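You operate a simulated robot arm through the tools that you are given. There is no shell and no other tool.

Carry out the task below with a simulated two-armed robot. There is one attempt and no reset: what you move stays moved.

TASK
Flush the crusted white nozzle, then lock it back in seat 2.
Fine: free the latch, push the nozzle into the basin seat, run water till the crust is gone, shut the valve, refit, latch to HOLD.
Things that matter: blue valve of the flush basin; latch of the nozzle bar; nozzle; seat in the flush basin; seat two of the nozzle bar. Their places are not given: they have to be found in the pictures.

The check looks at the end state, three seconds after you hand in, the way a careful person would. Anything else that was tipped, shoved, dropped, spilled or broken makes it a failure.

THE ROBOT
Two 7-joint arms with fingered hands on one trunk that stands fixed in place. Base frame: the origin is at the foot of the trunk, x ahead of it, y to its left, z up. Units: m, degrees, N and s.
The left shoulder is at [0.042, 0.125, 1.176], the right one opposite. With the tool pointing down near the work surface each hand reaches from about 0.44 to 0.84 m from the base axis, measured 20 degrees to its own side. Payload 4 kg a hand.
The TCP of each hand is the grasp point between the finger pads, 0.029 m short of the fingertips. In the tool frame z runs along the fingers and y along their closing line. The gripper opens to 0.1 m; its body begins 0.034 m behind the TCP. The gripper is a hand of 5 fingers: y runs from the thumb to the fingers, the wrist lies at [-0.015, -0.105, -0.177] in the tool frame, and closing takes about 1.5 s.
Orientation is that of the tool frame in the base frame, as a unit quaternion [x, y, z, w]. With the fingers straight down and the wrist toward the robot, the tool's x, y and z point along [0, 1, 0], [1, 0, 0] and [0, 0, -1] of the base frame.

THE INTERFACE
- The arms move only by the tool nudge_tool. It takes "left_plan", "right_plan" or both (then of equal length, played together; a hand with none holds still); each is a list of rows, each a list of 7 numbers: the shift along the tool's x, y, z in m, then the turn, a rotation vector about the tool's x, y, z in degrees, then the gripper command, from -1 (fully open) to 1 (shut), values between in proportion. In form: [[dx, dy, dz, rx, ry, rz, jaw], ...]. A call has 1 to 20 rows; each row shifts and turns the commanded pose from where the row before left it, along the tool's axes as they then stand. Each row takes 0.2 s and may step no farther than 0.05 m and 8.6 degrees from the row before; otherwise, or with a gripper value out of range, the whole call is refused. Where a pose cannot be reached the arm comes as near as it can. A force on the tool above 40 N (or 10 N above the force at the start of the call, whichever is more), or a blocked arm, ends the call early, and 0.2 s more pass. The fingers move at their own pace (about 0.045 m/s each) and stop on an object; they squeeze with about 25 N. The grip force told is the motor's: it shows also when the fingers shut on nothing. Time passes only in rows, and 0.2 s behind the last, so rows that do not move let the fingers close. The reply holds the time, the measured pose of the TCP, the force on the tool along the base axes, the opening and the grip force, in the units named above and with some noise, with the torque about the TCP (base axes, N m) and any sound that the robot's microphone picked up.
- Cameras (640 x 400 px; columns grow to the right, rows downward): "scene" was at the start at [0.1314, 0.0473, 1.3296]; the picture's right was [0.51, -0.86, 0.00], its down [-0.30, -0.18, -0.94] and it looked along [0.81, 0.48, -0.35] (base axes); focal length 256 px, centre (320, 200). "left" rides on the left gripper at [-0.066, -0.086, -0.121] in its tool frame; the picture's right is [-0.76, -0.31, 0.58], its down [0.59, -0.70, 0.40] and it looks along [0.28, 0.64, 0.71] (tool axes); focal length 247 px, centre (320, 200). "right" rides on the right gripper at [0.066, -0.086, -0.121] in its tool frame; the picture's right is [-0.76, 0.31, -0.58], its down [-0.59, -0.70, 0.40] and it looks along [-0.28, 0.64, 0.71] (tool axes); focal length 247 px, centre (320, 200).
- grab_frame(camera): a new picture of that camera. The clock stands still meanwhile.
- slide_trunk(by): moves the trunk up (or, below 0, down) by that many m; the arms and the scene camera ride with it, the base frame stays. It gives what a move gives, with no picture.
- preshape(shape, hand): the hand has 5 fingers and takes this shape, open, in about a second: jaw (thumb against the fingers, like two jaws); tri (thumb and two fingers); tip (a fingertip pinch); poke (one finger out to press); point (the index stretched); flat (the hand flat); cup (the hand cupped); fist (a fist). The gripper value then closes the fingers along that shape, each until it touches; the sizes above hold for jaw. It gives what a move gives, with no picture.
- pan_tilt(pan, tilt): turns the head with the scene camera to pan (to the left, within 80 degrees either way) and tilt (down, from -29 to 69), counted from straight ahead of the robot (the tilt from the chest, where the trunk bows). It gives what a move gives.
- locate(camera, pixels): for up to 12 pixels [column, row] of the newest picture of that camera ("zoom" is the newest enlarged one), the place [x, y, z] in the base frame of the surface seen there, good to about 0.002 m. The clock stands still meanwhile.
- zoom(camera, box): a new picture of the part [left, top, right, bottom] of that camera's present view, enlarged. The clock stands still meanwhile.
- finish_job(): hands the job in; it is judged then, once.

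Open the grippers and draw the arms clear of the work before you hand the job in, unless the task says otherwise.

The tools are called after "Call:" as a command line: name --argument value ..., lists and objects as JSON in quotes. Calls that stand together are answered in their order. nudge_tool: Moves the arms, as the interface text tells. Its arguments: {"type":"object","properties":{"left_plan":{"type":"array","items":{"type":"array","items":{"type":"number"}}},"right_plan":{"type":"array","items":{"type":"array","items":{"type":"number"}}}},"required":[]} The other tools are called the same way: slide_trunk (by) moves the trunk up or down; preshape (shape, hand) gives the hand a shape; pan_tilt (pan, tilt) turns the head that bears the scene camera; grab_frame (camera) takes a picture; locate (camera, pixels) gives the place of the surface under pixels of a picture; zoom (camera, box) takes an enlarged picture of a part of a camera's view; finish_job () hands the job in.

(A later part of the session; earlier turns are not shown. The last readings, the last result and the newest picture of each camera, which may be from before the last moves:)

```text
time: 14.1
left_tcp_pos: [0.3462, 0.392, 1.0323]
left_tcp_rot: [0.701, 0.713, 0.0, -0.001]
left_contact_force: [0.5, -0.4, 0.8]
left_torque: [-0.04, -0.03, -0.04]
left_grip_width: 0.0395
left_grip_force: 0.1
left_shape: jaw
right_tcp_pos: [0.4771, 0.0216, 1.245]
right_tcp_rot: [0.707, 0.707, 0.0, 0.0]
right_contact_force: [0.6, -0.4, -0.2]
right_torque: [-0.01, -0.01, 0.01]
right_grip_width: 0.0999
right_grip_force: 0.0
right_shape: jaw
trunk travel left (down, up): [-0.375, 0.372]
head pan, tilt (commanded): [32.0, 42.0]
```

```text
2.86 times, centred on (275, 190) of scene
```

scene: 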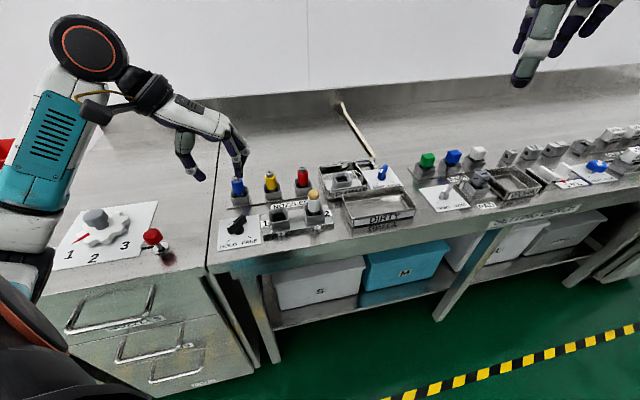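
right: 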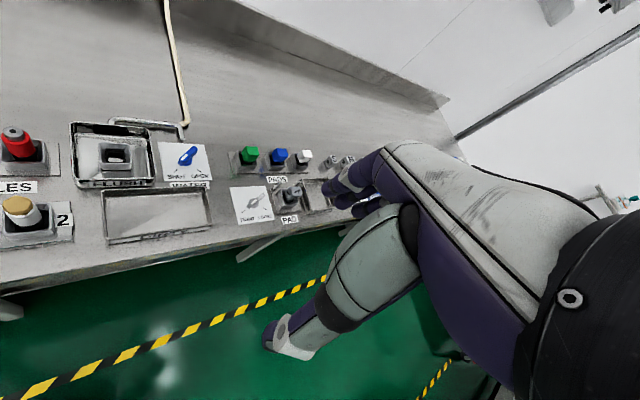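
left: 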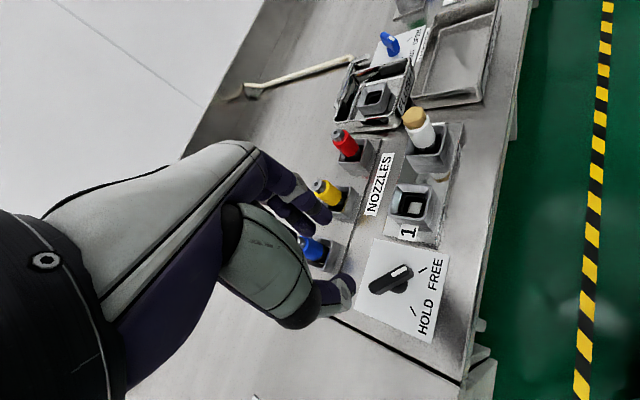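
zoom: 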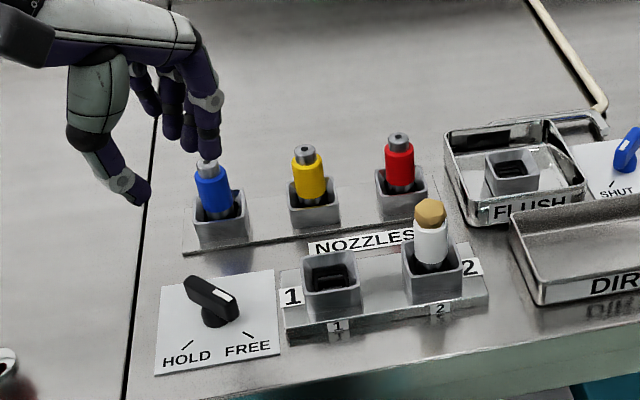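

The latch stripe points at FREE. Now I move the left hand over the white nozzle at (0.465,0.2735), turning to yaw +45° so that the closing line runs along the bench's depth, and opening to about 0.06.

Call:
nudge_tool --left_plan '[[-0.03, 0.03, 0, 0, 0, 0, 0], [-0.03, 0.03, 0, 0, 0, 0, 0], [-0.03, 0.03, 0, 0, 0, 0, -0.2], [-0.029, 0.0285, 0, 0, 0, 0, -0.2], [0, 0, 0, 0, 0, -7.4, -0.2], [0, 0, 0, 0, 0, -7.4, -0.2], [0, 0, 0, 0, 0, -7.4, -0.2], [0, 0, 0, 0, 0, -7.4, -0.2], [0, 0, 0, 0, 0, -7.4, -0.2], [0, 0, 0, 0, 0, -7.0, -0.2], [0, 0, 0, 0, 0, 0, -0.2]]'

Call:
grab_frame --camera "left"

Call:
zoom --camera "scene" --box '[200, 100, 400, 260]'

```text
time: 16.4
left_tcp_pos: [0.4687, 0.278, 1.0304]
left_tcp_rot: [0.382, 0.924, 0.0, 0.001]
left_contact_force: [-0.8, -0.6, -0.3]
left_torque: [0.0, 0.05, 0.0]
left_grip_width: 0.0598
left_grip_force: 0.2
left_shape: jaw
right_tcp_pos: [0.4771, 0.0207, 1.245]
right_tcp_rot: [0.707, 0.707, 0.0, 0.0]
right_contact_force: [0.5, -0.7, 0.0]
right_torque: [0.01, -0.02, -0.02]
right_grip_width: 0.1
right_grip_force: 0.2
right_shape: jaw
trunk travel left (down, up): [-0.375, 0.372]
head pan, tilt (commanded): [32.0, 42.0]
```

```text
taken
```

left: 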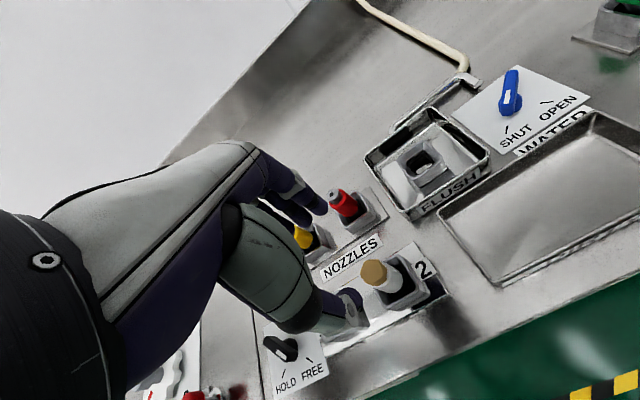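

```text
2.50 times, centred on (300, 180) of scene
```

zoom: 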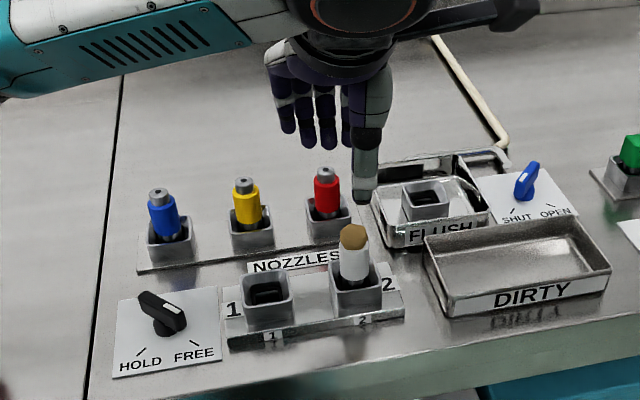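

The view shows the four fingers lying toward bench-left of the thumb, so I must mind the basin's left wall. I raise the hand, try the three-finger shape in the air and measure the basin walls.

Call:
nudge_tool --left_plan '[[0, 0, -0.05, 0, 0, 0, -0.2], [0, 0, -0.03, 0, 0, 0, -0.2]]'

Call:
preshape --hand "left" --shape "tri"

Call:
grab_frame --camera "left"

Call:
zoom --camera "scene" --box '[220, 40, 420, 200]'

Call:
zoom --camera "scene" --box '[312, 150, 412, 212]'

Call:
locate --camera "zoom" --pixels '[[45, 108], [42, 115], [100, 262], [355, 237], [275, 82], [265, 85], [200, 255], [70, 185], [310, 155], [150, 95], [300, 235], [90, 240]]'

```text
time: 17.1
left_tcp_pos: [0.4685, 0.2788, 1.1119]
left_tcp_rot: [0.382, 0.924, 0.0, 0.0]
left_contact_force: [0.3, 0.4, -0.2]
left_torque: [-0.01, -0.02, 0.02]
left_grip_width: 0.0597
left_grip_force: 0.1
left_shape: jaw
right_tcp_pos: [0.4769, 0.0215, 1.2456]
right_tcp_rot: [0.707, 0.707, 0.0, 0.0]
right_contact_force: [0.1, 0.6, -0.4]
right_torque: [-0.02, -0.03, -0.02]
right_grip_width: 0.1002
right_grip_force: 0.0
right_shape: jaw
trunk travel left (down, up): [-0.375, 0.372]
head pan, tilt (commanded): [32.0, 42.0]
```

```text
time: 17.9
left_tcp_pos: [0.4685, 0.2791, 1.1105]
left_tcp_rot: [0.383, 0.924, 0.0, 0.0]
left_contact_force: [-0.3, 0.5, 0.1]
left_torque: [-0.01, -0.01, -0.02]
left_grip_width: 0.0997
left_grip_force: 0.0
left_shape: tri
right_tcp_pos: [0.477, 0.0216, 1.2452]
right_tcp_rot: [0.707, 0.707, 0.0, 0.0]
right_contact_force: [0.5, 1.0, 0.7]
right_torque: [0.03, 0.02, 0.02]
right_grip_width: 0.0997
right_grip_force: 0.1
right_shape: jaw
trunk travel left (down, up): [-0.375, 0.372]
head pan, tilt (commanded): [32.0, 42.0]
```

```text
taken
```

left: 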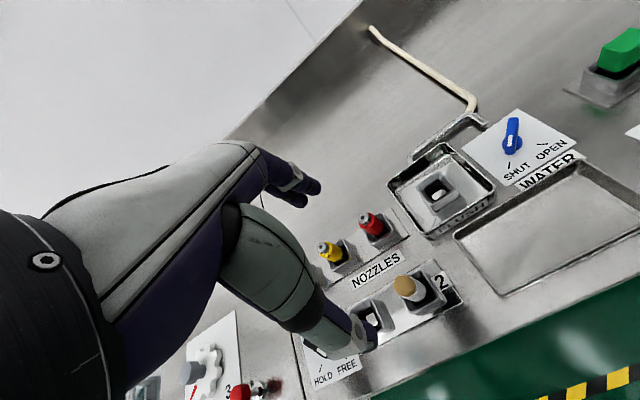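

```text
2.50 times, centred on (320, 120) of scene
```

zoom: 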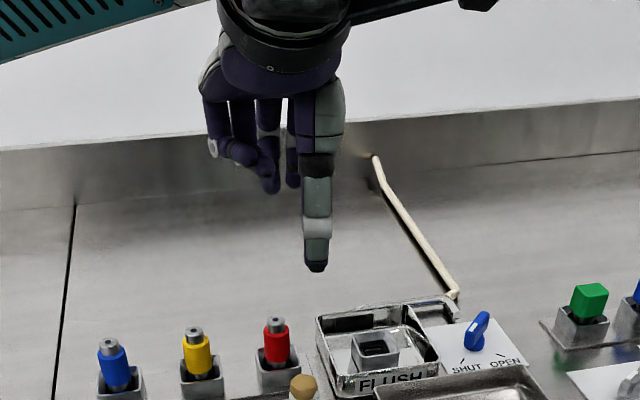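

```text
6.40 times, centred on (362, 181) of scene
```

zoom: 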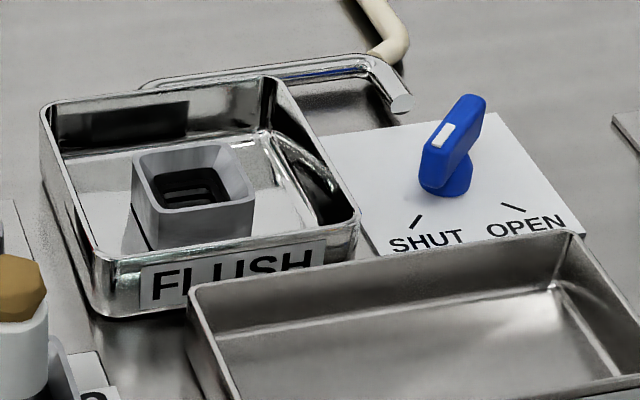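

```text
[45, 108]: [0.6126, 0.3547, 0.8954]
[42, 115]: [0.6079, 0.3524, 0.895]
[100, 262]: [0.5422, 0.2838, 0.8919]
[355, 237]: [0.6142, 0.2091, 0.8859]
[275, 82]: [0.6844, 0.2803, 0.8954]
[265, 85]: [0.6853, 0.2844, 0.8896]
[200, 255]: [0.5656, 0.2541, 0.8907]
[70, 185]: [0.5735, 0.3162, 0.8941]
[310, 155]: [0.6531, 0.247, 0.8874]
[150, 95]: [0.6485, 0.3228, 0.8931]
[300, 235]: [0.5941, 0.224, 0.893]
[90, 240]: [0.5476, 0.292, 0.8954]
```

The basin is square, centred on its seat, with wall tops at z≈0.8955 and walls about 0.05 from the seat centre; the tri shape curls ring and little finger away, which suits it. I close it part-way in the air to see where the tips go.

Call:
nudge_tool --left_plan '[[0, 0, 0, 0, 0, 0, 0.4], [0, 0, 0, 0, 0, 0, 0.4], [0, 0, 0, 0, 0, 0, 0.4], [0, 0, 0, 0, 0, 0, 0.4], [0, 0, 0, 0, 0, 0, 0.4]]'

Call:
zoom --camera "left" --box '[200, 120, 480, 360]'

Call:
zoom --camera "scene" --box '[260, 50, 380, 160]'

```text
time: 19.1
left_tcp_pos: [0.4675, 0.2787, 1.1125]
left_tcp_rot: [0.383, 0.924, 0.0, 0.0]
left_contact_force: [0.2, 0.3, 0.2]
left_torque: [0.0, 0.0, -0.03]
left_grip_width: 0.0303
left_grip_force: 0.1
left_shape: tri
right_tcp_pos: [0.4785, 0.0216, 1.2459]
right_tcp_rot: [0.708, 0.707, -0.001, -0.001]
right_contact_force: [-0.2, -0.4, -0.5]
right_torque: [0.01, 0.01, -0.04]
right_grip_width: 0.1
right_grip_force: 0.1
right_shape: jaw
trunk travel left (down, up): [-0.375, 0.372]
head pan, tilt (commanded): [32.0, 42.0]
```

```text
1.67 times, centred on (340, 240) of left
```

zoom: 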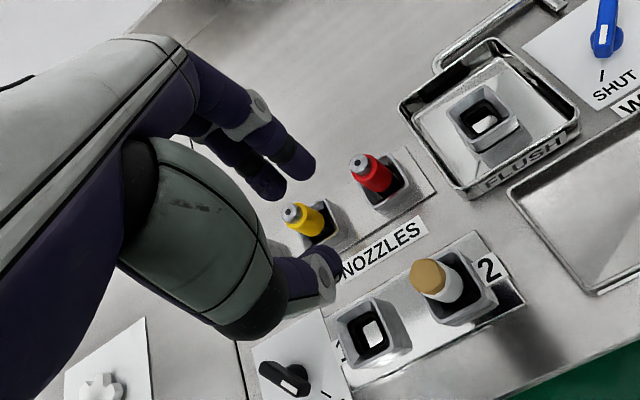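

```text
3.64 times, centred on (320, 105) of scene
```

zoom: 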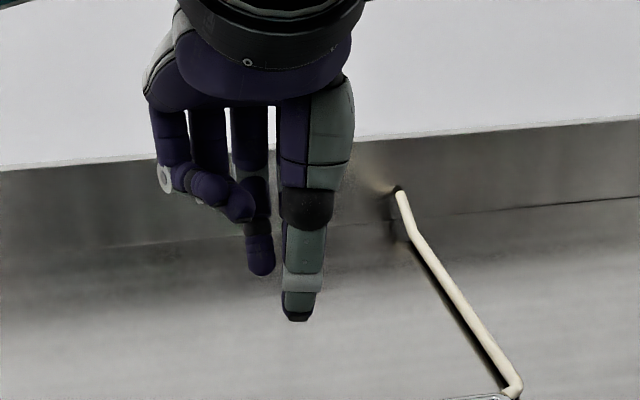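

I locate the fingertip surfaces in the left and scene pictures to learn where the pinch axis lies.

Call:
zoom --camera "left" --box '[260, 180, 400, 300]'

Call:
locate --camera "zoom" --pixels '[[280, 120], [270, 140], [210, 180], [190, 170], [340, 330], [320, 300], [300, 130], [230, 200], [345, 360], [330, 350]]'

Call:
zoom --camera "scene" --box '[260, 50, 380, 160]'

Call:
locate --camera "zoom" --pixels '[[297, 315], [303, 300], [260, 265], [258, 240], [290, 295], [316, 290], [305, 230], [240, 210]]'

```text
3.33 times, centred on (330, 240) of left
```

zoom: 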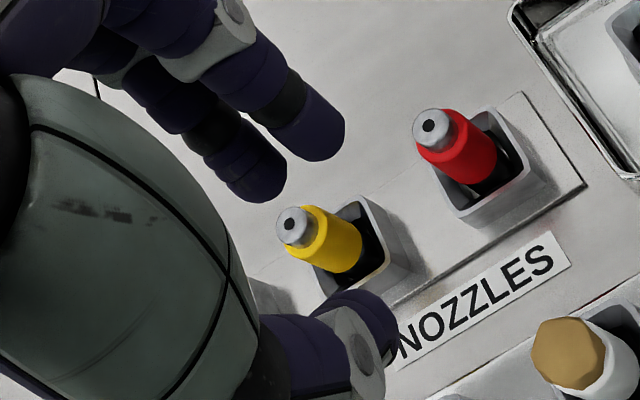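

```text
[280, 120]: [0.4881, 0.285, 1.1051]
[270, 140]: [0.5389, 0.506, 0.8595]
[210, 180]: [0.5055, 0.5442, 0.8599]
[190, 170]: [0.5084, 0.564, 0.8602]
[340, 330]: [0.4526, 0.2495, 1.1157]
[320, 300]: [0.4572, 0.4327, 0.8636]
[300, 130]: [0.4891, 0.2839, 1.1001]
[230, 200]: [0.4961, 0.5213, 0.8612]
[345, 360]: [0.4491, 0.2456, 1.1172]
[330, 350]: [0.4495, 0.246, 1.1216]
```

```text
3.64 times, centred on (320, 105) of scene
```

zoom: 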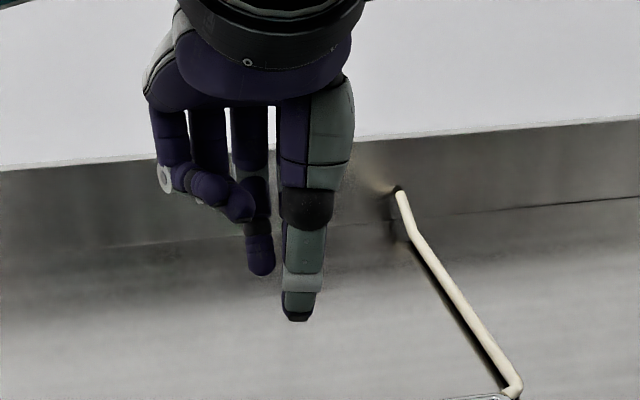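

```text
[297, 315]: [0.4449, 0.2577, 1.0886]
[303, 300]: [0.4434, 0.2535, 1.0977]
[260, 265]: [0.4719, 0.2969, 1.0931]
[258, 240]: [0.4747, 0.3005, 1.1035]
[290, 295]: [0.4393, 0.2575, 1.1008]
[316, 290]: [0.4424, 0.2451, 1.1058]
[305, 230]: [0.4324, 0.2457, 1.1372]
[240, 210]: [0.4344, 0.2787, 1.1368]
```

In tri the thumb tip is at tool x≈0 and the two fingers at about ±0.011, so the pinch axis is the TCP axis. I refine the nozzle's axis from the left camera before descending.

Call:
zoom --camera "left" --box '[370, 250, 450, 310]'

```text
6.67 times, centred on (410, 280) of left
```

zoom: 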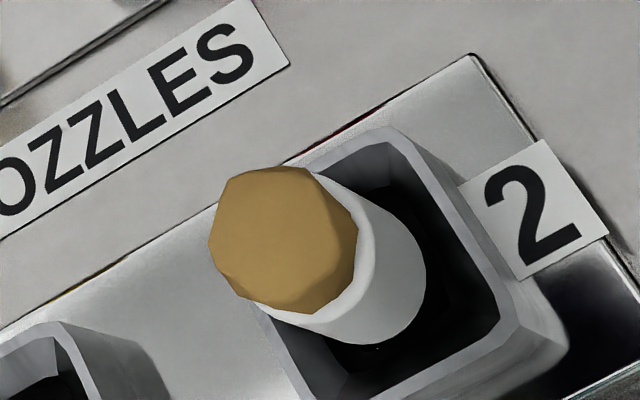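

I locate the crust edges and top face and the rim corner in this zoom.

Call:
locate --camera "zoom" --pixels '[[275, 235], [220, 235], [330, 230], [270, 180], [285, 290], [395, 260], [360, 330], [390, 132], [480, 225], [560, 350], [300, 170], [250, 210]]'

```text
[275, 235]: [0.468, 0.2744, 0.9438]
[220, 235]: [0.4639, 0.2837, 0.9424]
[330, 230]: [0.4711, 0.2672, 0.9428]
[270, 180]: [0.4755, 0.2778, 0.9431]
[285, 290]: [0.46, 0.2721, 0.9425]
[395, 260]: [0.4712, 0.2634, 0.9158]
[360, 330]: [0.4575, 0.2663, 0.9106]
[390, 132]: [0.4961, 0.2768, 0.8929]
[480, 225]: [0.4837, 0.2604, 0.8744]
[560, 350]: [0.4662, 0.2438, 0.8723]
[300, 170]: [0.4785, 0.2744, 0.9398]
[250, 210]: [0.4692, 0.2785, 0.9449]
```

The crust centre is ≈(0.4675,0.275), so the axis is ≈(0.467,0.2745). I open to 0.06, shift to it and lower to z≈0.985, just above the crust.

Call:
nudge_tool --left_plan '[[-0.0018, -0.0039, 0.03, 0, 0, 0, -0.2], [0, 0, 0.04, 0, 0, 0, -0.2], [0, 0, 0.04, 0, 0, 0, -0.2], [0, 0, 0.017, 0, 0, 0, -0.2], [0, 0, 0, 0, 0, 0, -0.2]]'

Call:
zoom --camera "left" --box '[240, 150, 440, 330]'

Call:
zoom --camera "scene" --box '[250, 130, 370, 240]'

```text
time: 20.4
left_tcp_pos: [0.4659, 0.272, 0.9871]
left_tcp_rot: [0.382, 0.924, 0.0, 0.0]
left_contact_force: [0.9, 0.0, 0.2]
left_torque: [0.02, -0.01, -0.01]
left_grip_width: 0.06
left_grip_force: 0.0
left_shape: tri
right_tcp_pos: [0.4775, 0.0217, 1.2446]
right_tcp_rot: [0.707, 0.707, 0.001, 0.001]
right_contact_force: [0.8, 0.3, 0.2]
right_torque: [0.02, 0.0, -0.01]
right_grip_width: 0.0997
right_grip_force: 0.0
right_shape: jaw
trunk travel left (down, up): [-0.375, 0.372]
head pan, tilt (commanded): [32.0, 42.0]
```

```text
2.22 times, centred on (340, 240) of left
```

zoom: 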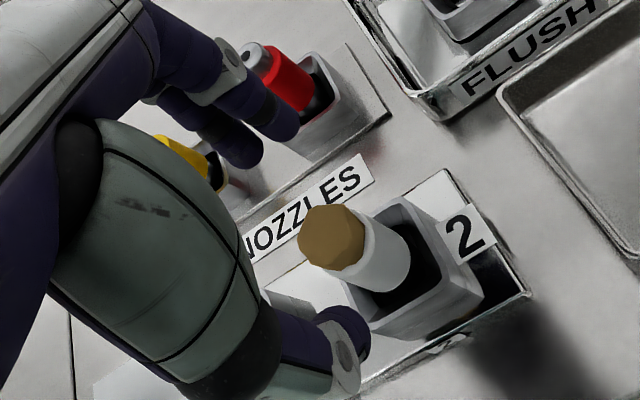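

```text
3.64 times, centred on (310, 185) of scene
```

zoom: 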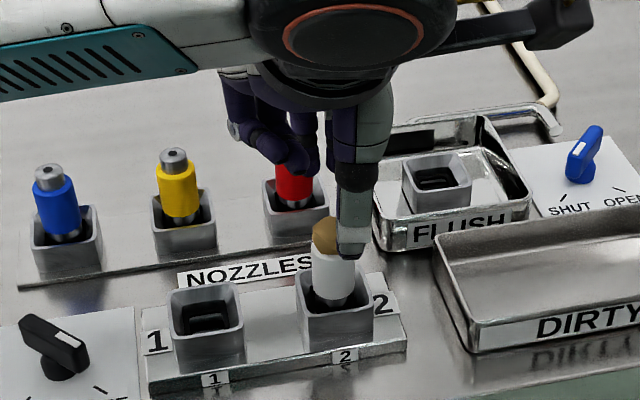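

The crust centre appears at zoom (331,238), where the tool axis projects to (328,239): well aligned. I lower 0.059 to grip height z≈0.928.

Call:
nudge_tool --left_plan '[[0, 0, 0.02, 0, 0, 0, -0.2], [0, 0, 0.02, 0, 0, 0, -0.2], [0, 0, 0.019, 0, 0, 0, -0.2], [0, 0, 0, 0, 0, 0, -0.2]]'

Call:
zoom --camera "left" --box '[240, 150, 440, 330]'

Call:
zoom --camera "scene" --box '[260, 150, 360, 240]'

```text
time: 21.4
left_tcp_pos: [0.466, 0.272, 0.9242]
left_tcp_rot: [0.383, 0.924, 0.0, 0.0]
left_contact_force: [0.3, 0.6, -1.2]
left_torque: [0.0, 0.02, 0.01]
left_grip_width: 0.06
left_grip_force: 0.0
left_shape: tri
right_tcp_pos: [0.4776, 0.0209, 1.2454]
right_tcp_rot: [0.707, 0.707, 0.0, 0.0]
right_contact_force: [0.7, -0.6, -0.1]
right_torque: [-0.02, -0.03, -0.01]
right_grip_width: 0.0999
right_grip_force: 0.1
right_shape: jaw
trunk travel left (down, up): [-0.375, 0.372]
head pan, tilt (commanded): [32.0, 42.0]
```

```text
2.22 times, centred on (340, 240) of left
```

zoom: 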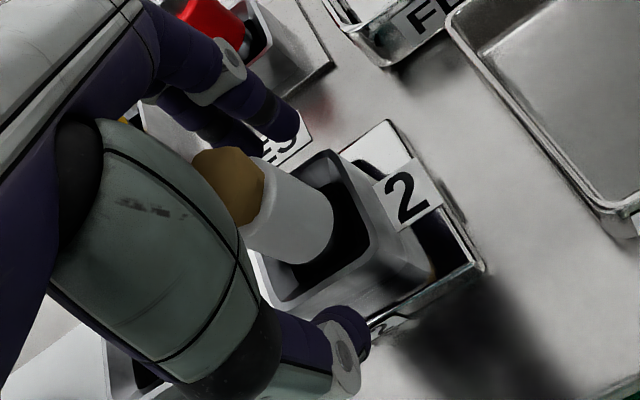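

```text
4.44 times, centred on (310, 195) of scene
```

zoom: 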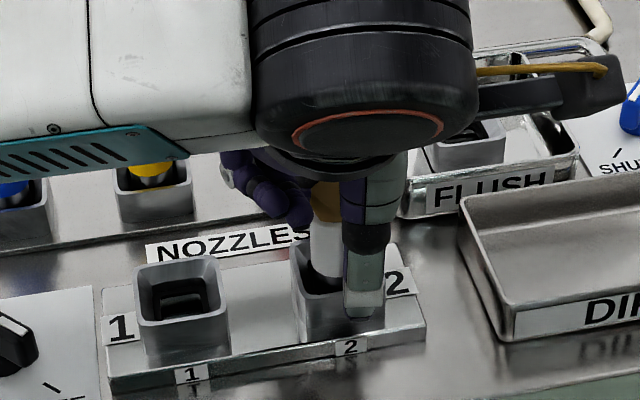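

The nozzle stands between thumb and two fingers; the height reads 0.924, a bit lower than planned, so I raise 3 mm to keep the tips above the rim and close.

Call:
nudge_tool --left_plan '[[0, 0, -0.003, 0, 0, 0, -0.2], [0, 0, 0, 0, 0, 0, 0.2], [0, 0, 0, 0, 0, 0, 0.5], [0, 0, 0, 0, 0, 0, 0.8], [0, 0, 0, 0, 0, 0, 1], [0, 0, 0, 0, 0, 0, 1], [0, 0, 0, 0, 0, 0, 1]]'

Call:
zoom --camera "left" --box '[240, 150, 440, 330]'

Call:
zoom --camera "scene" --box '[260, 150, 360, 240]'

```text
time: 22.9
left_tcp_pos: [0.4674, 0.2727, 0.929]
left_tcp_rot: [0.383, 0.924, 0.0, 0.0]
left_contact_force: [1.5, 0.7, -1.0]
left_torque: [0.04, -0.08, -0.01]
left_grip_width: 0.0174
left_grip_force: 25.2
left_shape: tri
right_tcp_pos: [0.4775, 0.0203, 1.2448]
right_tcp_rot: [0.707, 0.707, 0.0, 0.0]
right_contact_force: [-0.1, 0.4, -0.6]
right_torque: [-0.02, 0.02, -0.01]
right_grip_width: 0.0999
right_grip_force: 0.0
right_shape: jaw
trunk travel left (down, up): [-0.375, 0.372]
head pan, tilt (commanded): [32.0, 42.0]
```

```text
2.22 times, centred on (340, 240) of left
```

zoom: 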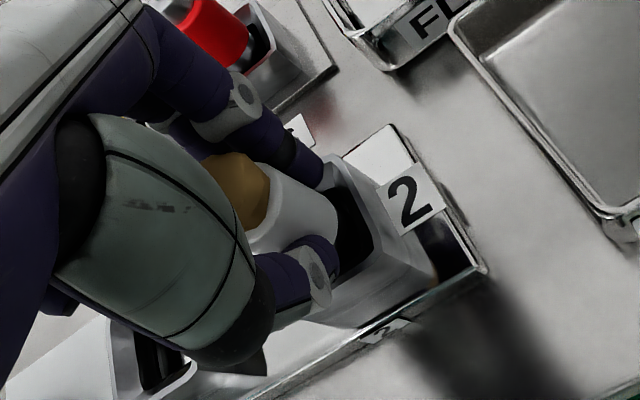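

```text
4.44 times, centred on (310, 195) of scene
```

zoom: 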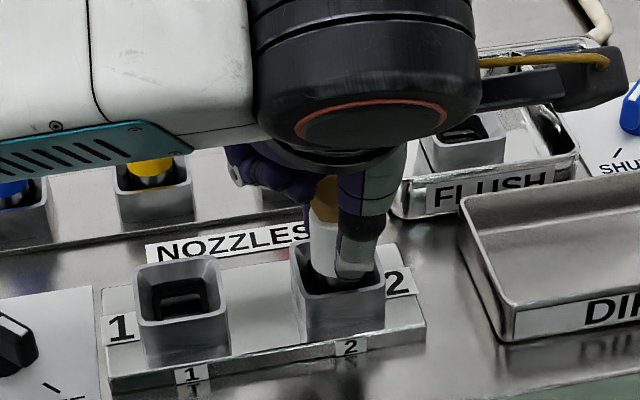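

The nozzle is gripped (width 0.017, 25 N) with almost no side force. I lift slowly, straight up.

Call:
nudge_tool --left_plan '[[0, 0, -0.005, 0, 0, 0, 1], [0, 0, -0.01, 0, 0, 0, 1], [0, 0, -0.01, 0, 0, 0, 1], [0, 0, 0, 0, 0, 0, 1]]'

Call:
zoom --camera "left" --box '[240, 150, 440, 330]'

Call:
zoom --camera "scene" --box '[260, 150, 360, 240]'

```text
time: 23.9
left_tcp_pos: [0.4667, 0.2736, 0.9533]
left_tcp_rot: [0.382, 0.924, 0.0, 0.0]
left_contact_force: [0.7, 0.4, -0.7]
left_torque: [0.01, 0.0, -0.01]
left_grip_width: 0.0174
left_grip_force: 24.8
left_shape: tri
right_tcp_pos: [0.4769, 0.0206, 1.2452]
right_tcp_rot: [0.707, 0.707, -0.001, 0.0]
right_contact_force: [-0.5, 0.8, 0.4]
right_torque: [-0.01, 0.0, 0.0]
right_grip_width: 0.0997
right_grip_force: 0.0
right_shape: jaw
trunk travel left (down, up): [-0.375, 0.372]
head pan, tilt (commanded): [32.0, 42.0]
```

```text
2.22 times, centred on (340, 240) of left
```

zoom: 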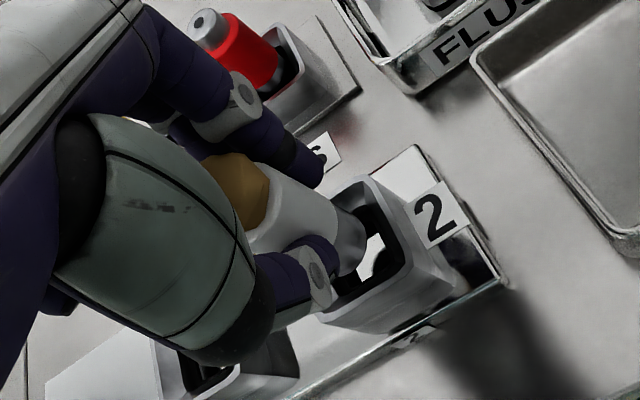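

```text
4.44 times, centred on (310, 195) of scene
```

zoom: 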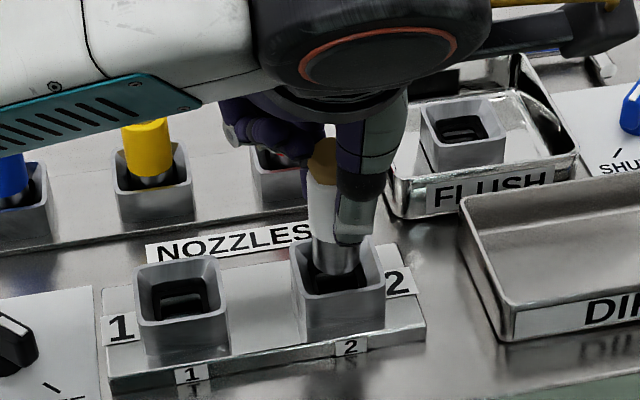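

The nozzle slides out freely. I lift to about z 1.03 so that the stem clears everything.

Call:
nudge_tool --left_plan '[[0, 0, -0.02, 0, 0, 0, 1], [0, 0, -0.03, 0, 0, 0, 1], [0, 0, -0.03, 0, 0, 0, 1], [0, 0, 0, 0, 0, 0, 1]]'

Call:
zoom --camera "left" --box '[220, 120, 460, 330]'

Call:
zoom --camera "scene" --box '[240, 100, 400, 240]'

```text
time: 24.9
left_tcp_pos: [0.4668, 0.2724, 1.0352]
left_tcp_rot: [0.382, 0.924, 0.0, 0.0]
left_contact_force: [-0.2, -0.1, -0.4]
left_torque: [0.03, 0.0, -0.04]
left_grip_width: 0.0175
left_grip_force: 25.5
left_shape: tri
right_tcp_pos: [0.478, 0.021, 1.2441]
right_tcp_rot: [0.707, 0.707, -0.001, -0.001]
right_contact_force: [1.2, -0.4, -0.3]
right_torque: [-0.01, -0.02, 0.0]
right_grip_width: 0.0999
right_grip_force: 0.1
right_shape: jaw
trunk travel left (down, up): [-0.375, 0.372]
head pan, tilt (commanded): [32.0, 42.0]
```

```text
1.90 times, centred on (340, 225) of left
```

zoom: 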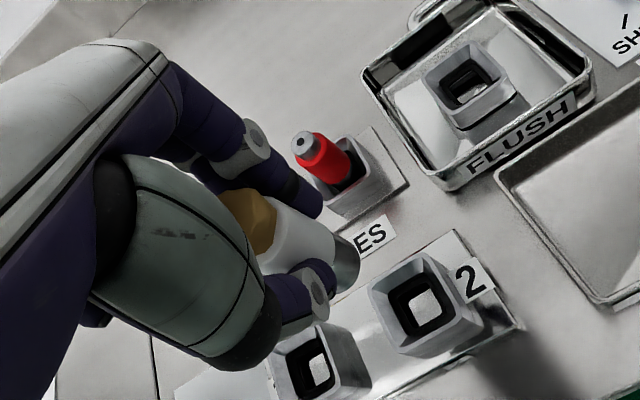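

```text
2.86 times, centred on (320, 170) of scene
```

zoom: 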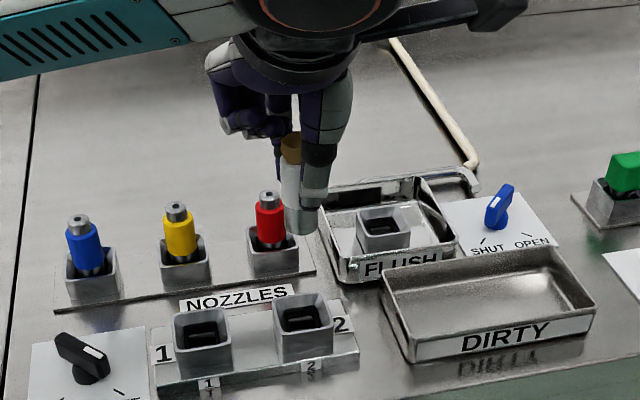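

The nozzle is held upright and seat 2 is empty (hole at left-zoom (423,300)). I measure the holes of seat 2 and the basin seat in both cameras for exact centres.

Call:
zoom --camera "left" --box '[350, 240, 430, 310]'

Call:
zoom --camera "left" --box '[370, 120, 470, 200]'

Call:
zoom --camera "scene" --box '[290, 190, 340, 232]'

```text
5.71 times, centred on (390, 275) of left
```

zoom: 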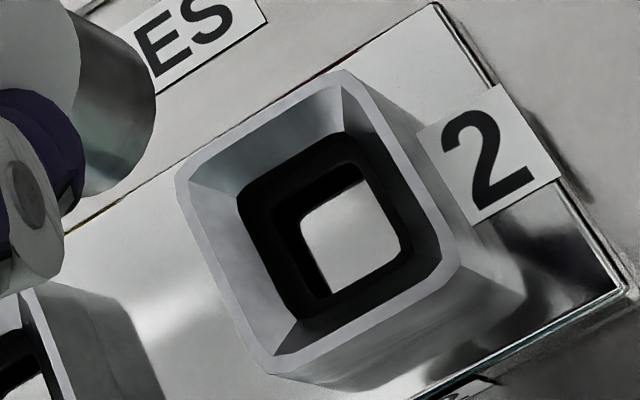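

```text
5.00 times, centred on (420, 160) of left
```

zoom: 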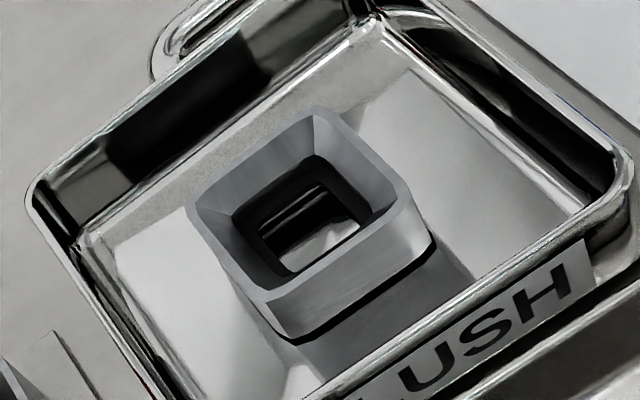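

```text
9.52 times, centred on (315, 211) of scene
```

zoom: 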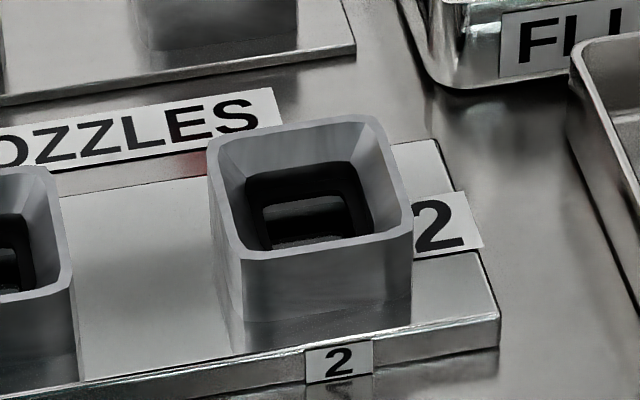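

Locating rim corners and hole edges of seat 2 in this scene zoom, then the same in left-camera zooms.

Call:
locate --camera "zoom" --pixels '[[214, 146], [370, 119], [406, 232], [242, 253], [295, 132], [325, 245], [226, 200], [390, 170], [250, 178], [350, 165], [370, 230], [268, 245]]'

Call:
zoom --camera "left" --box '[350, 240, 430, 310]'

Call:
locate --camera "zoom" --pixels '[[182, 178], [340, 77], [454, 255], [272, 366], [258, 128], [400, 160], [365, 312], [225, 275], [330, 150], [240, 200], [405, 260], [310, 320]]'

Call:
zoom --camera "left" --box '[370, 120, 470, 200]'

Call:
locate --camera "zoom" --pixels '[[192, 203], [312, 115], [406, 195], [267, 297], [250, 158], [360, 150], [337, 245], [230, 255], [315, 160], [235, 215], [370, 215], [290, 270]]'

```text
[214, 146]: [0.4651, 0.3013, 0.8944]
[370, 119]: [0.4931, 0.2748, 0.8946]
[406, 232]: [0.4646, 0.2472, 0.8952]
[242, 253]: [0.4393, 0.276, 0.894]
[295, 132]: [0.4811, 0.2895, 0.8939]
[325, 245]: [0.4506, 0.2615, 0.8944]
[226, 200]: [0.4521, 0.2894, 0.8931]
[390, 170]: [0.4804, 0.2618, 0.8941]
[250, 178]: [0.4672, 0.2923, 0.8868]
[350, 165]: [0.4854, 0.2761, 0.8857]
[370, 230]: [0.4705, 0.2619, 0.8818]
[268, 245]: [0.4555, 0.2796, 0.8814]
```

```text
5.71 times, centred on (390, 275) of left
```

zoom: 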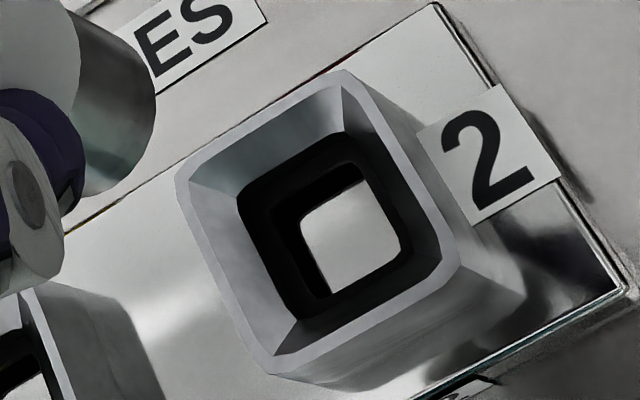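

```text
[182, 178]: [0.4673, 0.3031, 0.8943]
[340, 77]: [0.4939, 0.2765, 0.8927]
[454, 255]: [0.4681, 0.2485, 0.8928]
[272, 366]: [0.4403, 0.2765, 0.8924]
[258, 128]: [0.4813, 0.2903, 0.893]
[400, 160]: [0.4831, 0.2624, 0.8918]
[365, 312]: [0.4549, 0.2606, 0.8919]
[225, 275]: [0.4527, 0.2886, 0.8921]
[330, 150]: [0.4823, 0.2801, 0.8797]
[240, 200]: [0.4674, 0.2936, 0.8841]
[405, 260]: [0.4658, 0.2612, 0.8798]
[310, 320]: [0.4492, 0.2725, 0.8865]
```

```text
5.00 times, centred on (420, 160) of left
```

zoom: 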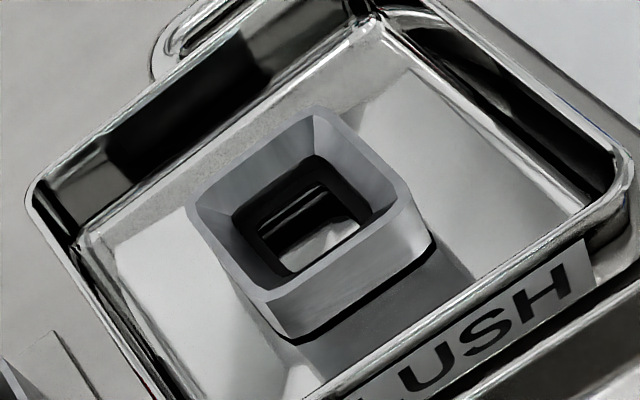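

```text
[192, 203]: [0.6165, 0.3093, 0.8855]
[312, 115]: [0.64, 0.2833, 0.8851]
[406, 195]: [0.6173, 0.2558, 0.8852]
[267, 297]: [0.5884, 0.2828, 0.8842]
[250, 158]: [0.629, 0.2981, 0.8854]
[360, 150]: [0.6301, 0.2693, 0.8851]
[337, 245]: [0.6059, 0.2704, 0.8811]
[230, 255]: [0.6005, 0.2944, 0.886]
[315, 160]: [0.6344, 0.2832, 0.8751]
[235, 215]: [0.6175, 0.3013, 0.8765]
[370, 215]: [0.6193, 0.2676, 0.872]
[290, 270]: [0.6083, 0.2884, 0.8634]
```

Both cameras agree that the basin seat is displaced from seat 2 by 0.100 bench-right and 0.110 bench-back, about 0.009 lower. I move the held nozzle by exactly that sideways at height.

Call:
nudge_tool --left_plan '[[-0.025, 0.0275, 0, 0, 0, 0, 1], [-0.025, 0.0275, 0, 0, 0, 0, 1], [-0.025, 0.0275, 0, 0, 0, 0, 1], [-0.025, 0.0275, 0, 0, 0, 0, 1], [0, 0, 0, 0, 0, 0, 1], [0, 0, 0, 0, 0, 0, 1]]'

Call:
zoom --camera "left" --box '[220, 120, 460, 330]'

Call:
zoom --camera "scene" --box '[270, 80, 410, 220]'

```text
time: 26.4
left_tcp_pos: [0.6161, 0.2797, 1.0341]
left_tcp_rot: [0.383, 0.924, 0.0, 0.001]
left_contact_force: [-0.8, -0.3, -1.1]
left_torque: [0.02, -0.02, 0.0]
left_grip_width: 0.0174
left_grip_force: 25.0
left_shape: tri
right_tcp_pos: [0.4777, 0.0211, 1.2454]
right_tcp_rot: [0.708, 0.707, -0.001, 0.0]
right_contact_force: [-0.2, -0.7, 0.1]
right_torque: [-0.01, -0.01, -0.02]
right_grip_width: 0.0998
right_grip_force: 0.1
right_shape: jaw
trunk travel left (down, up): [-0.375, 0.372]
head pan, tilt (commanded): [32.0, 42.0]
```

```text
1.90 times, centred on (340, 225) of left
```

zoom: 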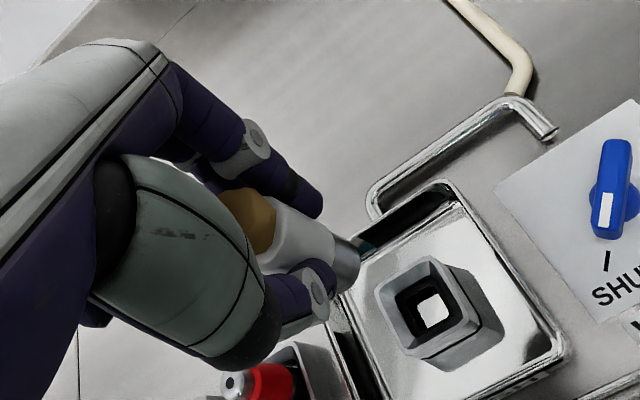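

```text
2.86 times, centred on (340, 150) of scene
```

zoom: 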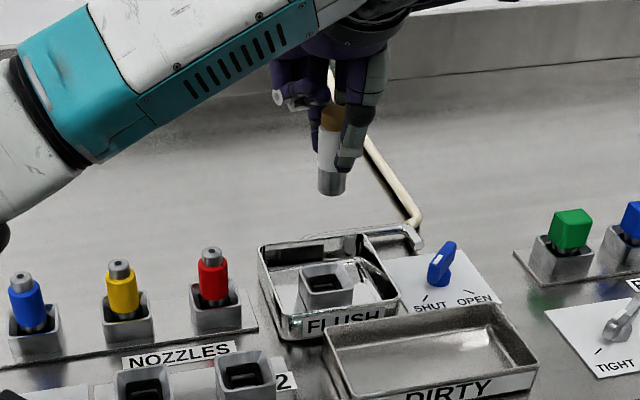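

I zoom on the basin seat in the left camera to compare its rim centre with where seat 2's rim stood in the same view (388.6,278.3).

Call:
zoom --camera "left" --box '[350, 240, 440, 320]'

```text
5.00 times, centred on (395, 280) of left
```

zoom: 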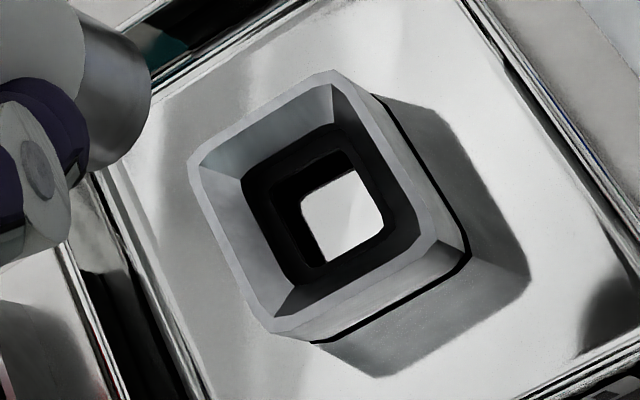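

The basin rim centre appears at (392.7,280.5), within about 1 mm of the expected place. I nudge by a fraction of a mm and lower 0.08, to just above the seat.

Call:
nudge_tool --left_plan '[[-0.0004, -0.0008, 0.02, 0, 0, 0, 1], [0, 0, 0.03, 0, 0, 0, 1], [0, 0, 0.03, 0, 0, 0, 1], [0, 0, 0, 0, 0, 0, 1], [0, 0, 0, 0, 0, 0, 1]]'

Call:
zoom --camera "left" --box '[270, 190, 410, 310]'

Call:
zoom --camera "scene" --box '[310, 120, 390, 200]'

```text
time: 27.6
left_tcp_pos: [0.6145, 0.2798, 0.9532]
left_tcp_rot: [0.383, 0.924, 0.001, 0.0]
left_contact_force: [0.1, 0.2, -0.5]
left_torque: [-0.02, 0.0, -0.02]
left_grip_width: 0.0171
left_grip_force: 24.9
left_shape: tri
right_tcp_pos: [0.4768, 0.0212, 1.2455]
right_tcp_rot: [0.707, 0.707, 0.0, 0.0]
right_contact_force: [-0.1, -0.2, -0.5]
right_torque: [-0.02, 0.0, -0.02]
right_grip_width: 0.0999
right_grip_force: 0.0
right_shape: jaw
trunk travel left (down, up): [-0.375, 0.372]
head pan, tilt (commanded): [32.0, 42.0]
```

```text
3.33 times, centred on (340, 250) of left
```

zoom: 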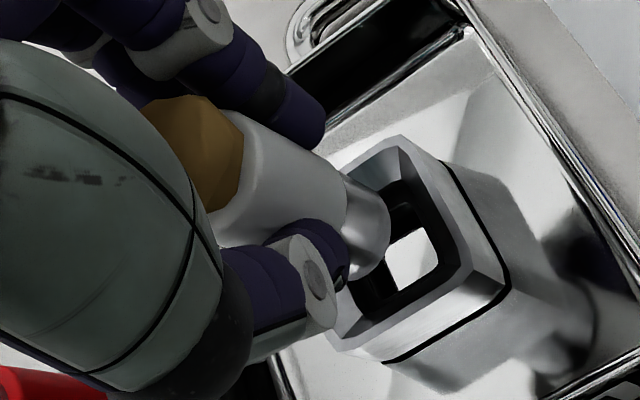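

```text
5.00 times, centred on (350, 160) of scene
```

zoom: 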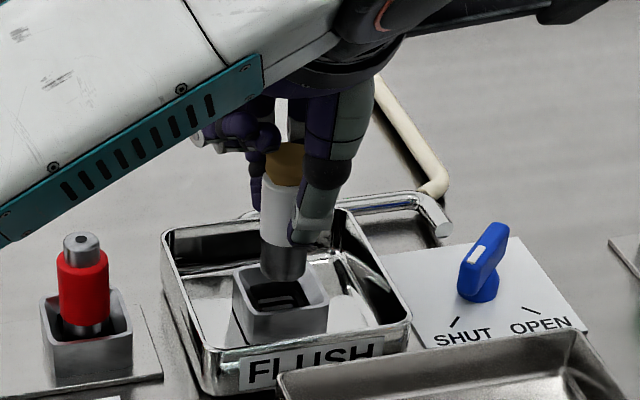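

The stem hangs centred over the funnel (scene zoom (283,270)). I lower in small steps of 5–6 mm with the force watch.

Call:
nudge_tool --left_plan '[[0, 0, 0.006, 0, 0, 0, 1], [0, 0, 0.006, 0, 0, 0, 1], [0, 0, 0.006, 0, 0, 0, 1], [0, 0, 0.005, 0, 0, 0, 1], [0, 0, 0.005, 0, 0, 0, 1], [0, 0, 0, 0, 0, 0, 1]]'

Call:
zoom --camera "left" --box '[270, 190, 410, 310]'

Call:
zoom --camera "scene" --box '[310, 120, 390, 200]'

```text
time: 28.9
left_tcp_pos: [0.6143, 0.2785, 0.9254]
left_tcp_rot: [0.382, 0.924, 0.0, -0.001]
left_contact_force: [0.9, 0.7, -0.9]
left_torque: [0.02, -0.05, 0.01]
left_grip_width: 0.0173
left_grip_force: 24.8
left_shape: tri
right_tcp_pos: [0.4774, 0.0206, 1.2451]
right_tcp_rot: [0.707, 0.707, 0.0, 0.0]
right_contact_force: [-0.8, 0.0, 0.7]
right_torque: [-0.02, -0.01, 0.0]
right_grip_width: 0.0998
right_grip_force: 0.1
right_shape: jaw
trunk travel left (down, up): [-0.375, 0.372]
head pan, tilt (commanded): [32.0, 42.0]
```

```text
3.33 times, centred on (340, 250) of left
```

zoom: 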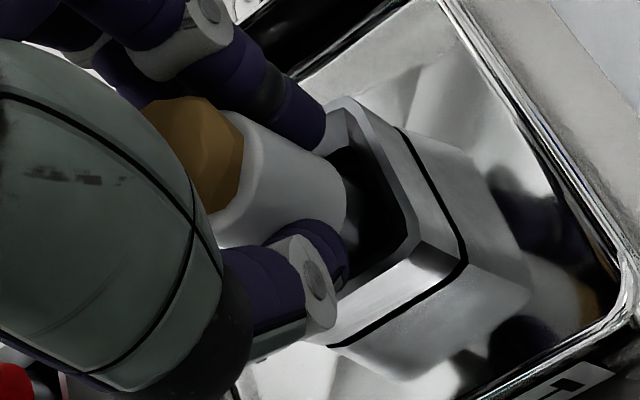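

```text
5.00 times, centred on (350, 160) of scene
```

zoom: 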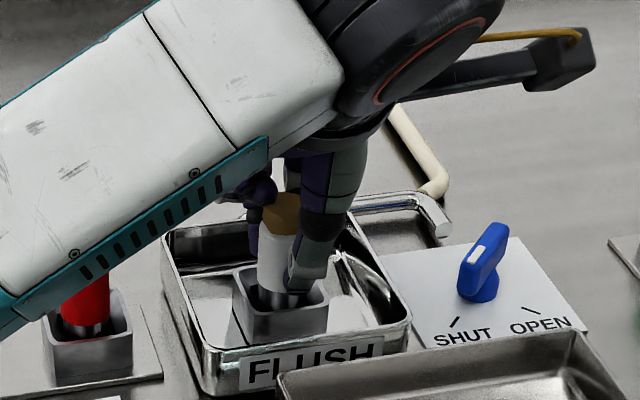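

The stem has entered the funnel with no resistance, z 0.9254. I continue down in 2 mm steps until it bottoms.

Call:
nudge_tool --left_plan '[[0, 0, 0.002, 0, 0, 0, 1], [0, 0, 0.002, 0, 0, 0, 1], [0, 0, 0.002, 0, 0, 0, 1], [0, 0, 0, 0, 0, 0, 1]]'

Call:
zoom --camera "scene" --box '[310, 120, 390, 200]'

```text
time: 29.9
left_tcp_pos: [0.615, 0.2795, 0.9212]
left_tcp_rot: [0.383, 0.924, 0.0, 0.001]
left_contact_force: [-1.0, 0.6, 8.2]
left_torque: [0.03, 0.05, 0.04]
left_grip_width: 0.0178
left_grip_force: 25.3
left_shape: tri
right_tcp_pos: [0.4778, 0.0212, 1.2459]
right_tcp_rot: [0.707, 0.707, 0.0, 0.0]
right_contact_force: [0.2, 0.1, -0.3]
right_torque: [0.02, 0.07, -0.01]
right_grip_width: 0.0997
right_grip_force: 0.1
right_shape: jaw
trunk travel left (down, up): [-0.375, 0.372]
head pan, tilt (commanded): [32.0, 42.0]
```

```text
5.00 times, centred on (350, 160) of scene
```

zoom: 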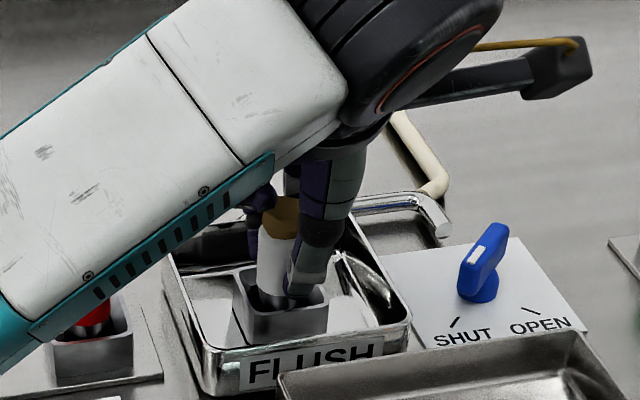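

A push-back of 8 N appears at z≈0.921, so it is at or near the bottom. I push 2–3 mm further to seat it firmly.

Call:
nudge_tool --left_plan '[[0, 0, 0.0015, 0, 0, 0, 1], [0, 0, 0.0015, 0, 0, 0, 1], [0, 0, 0, 0, 0, 0, 1]]'

Call:
zoom --camera "left" --box '[270, 190, 410, 310]'

```text
time: 30.8
left_tcp_pos: [0.6151, 0.2792, 0.9218]
left_tcp_rot: [0.383, 0.924, 0.001, 0.003]
left_contact_force: [1.3, -0.4, 24.4]
left_torque: [0.05, -0.09, 0.01]
left_grip_width: 0.0185
left_grip_force: 25.4
left_shape: tri
right_tcp_pos: [0.4755, 0.0211, 1.2472]
right_tcp_rot: [0.707, 0.707, 0.001, 0.0]
right_contact_force: [-1.1, 0.3, -0.4]
right_torque: [0.01, -0.02, -0.03]
right_grip_width: 0.0997
right_grip_force: 0.1
right_shape: jaw
trunk travel left (down, up): [-0.375, 0.372]
head pan, tilt (commanded): [32.0, 42.0]
```

```text
3.33 times, centred on (340, 250) of left
```

zoom: 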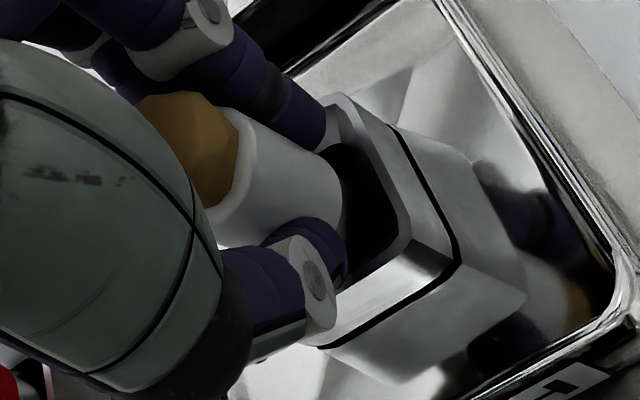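

It holds at z≈0.922 with 24 N push; I press slightly more to be sure it has bottomed.

Call:
nudge_tool --left_plan '[[0, 0, 0.0015, 0, 0, 0, 1], [0, 0, 0, 0, 0, 0, 1]]'

```text
time: 31.4
left_tcp_pos: [0.6144, 0.2788, 0.9195]
left_tcp_rot: [0.383, 0.924, 0.002, 0.004]
left_contact_force: [3.1, 1.3, 32.6]
left_torque: [0.16, -0.13, -0.01]
left_grip_width: 0.0197
left_grip_force: 25.0
left_shape: tri
right_tcp_pos: [0.4749, 0.0196, 1.247]
right_tcp_rot: [0.707, 0.707, 0.002, -0.001]
right_contact_force: [-0.3, -0.1, -0.5]
right_torque: [0.03, -0.02, -0.02]
right_grip_width: 0.1
right_grip_force: 0.1
right_shape: jaw
trunk travel left (down, up): [-0.375, 0.372]
head pan, tilt (commanded): [32.0, 42.0]
```

At 33 N the nozzle does not go deeper, so it is bottomed. I back the command off 5 mm to relieve the press, then open the fingers a little.

Call:
nudge_tool --left_plan '[[0, 0, -0.003, 0, 0, 0, 1], [0, 0, -0.002, 0, 0, 0, 1], [0, 0, 0, 0, 0, 0, 1]]'

Call:
zoom --camera "scene" --box '[310, 120, 390, 200]'

```text
time: 32.1
left_tcp_pos: [0.6135, 0.2794, 0.9203]
left_tcp_rot: [0.383, 0.924, 0.0, 0.001]
left_contact_force: [4.8, 1.1, 17.6]
left_torque: [0.14, -0.14, 0.02]
left_grip_width: 0.0193
left_grip_force: 24.8
left_shape: tri
right_tcp_pos: [0.4757, 0.0186, 1.2454]
right_tcp_rot: [0.707, 0.707, 0.0, -0.001]
right_contact_force: [0.3, 0.4, 0.7]
right_torque: [0.01, 0.02, -0.02]
right_grip_width: 0.1
right_grip_force: 0.1
right_shape: jaw
trunk travel left (down, up): [-0.375, 0.372]
head pan, tilt (commanded): [32.0, 42.0]
```

```text
5.00 times, centred on (350, 160) of scene
```

zoom: 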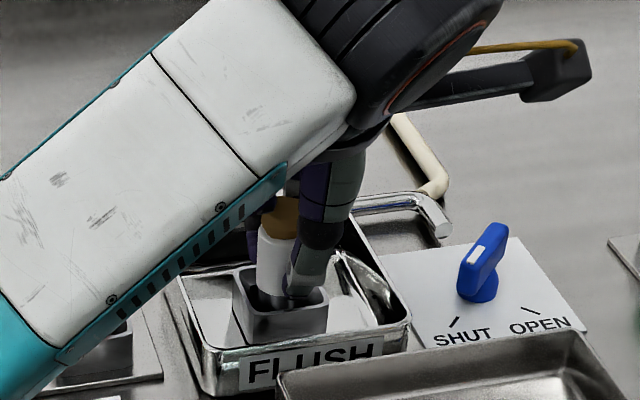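

Push-back is still 17.6 N; I back off some more until it is small.

Call:
nudge_tool --left_plan '[[0, 0, -0.002, 0, 0, 0, 1], [0, 0, -0.0015, 0, 0, 0, 1], [0, 0, 0, 0, 0, 0, 1]]'

```text
time: 33.0
left_tcp_pos: [0.6153, 0.2782, 0.9213]
left_tcp_rot: [0.382, 0.924, -0.001, -0.003]
left_contact_force: [0.4, 0.3, 1.3]
left_torque: [0.01, -0.06, -0.02]
left_grip_width: 0.0185
left_grip_force: 24.8
left_shape: tri
right_tcp_pos: [0.4772, 0.0211, 1.246]
right_tcp_rot: [0.708, 0.707, 0.0, 0.0]
right_contact_force: [0.5, 1.0, 0.6]
right_torque: [0.03, 0.02, 0.04]
right_grip_width: 0.1
right_grip_force: 0.2
right_shape: jaw
trunk travel left (down, up): [-0.375, 0.372]
head pan, tilt (commanded): [32.0, 42.0]
```

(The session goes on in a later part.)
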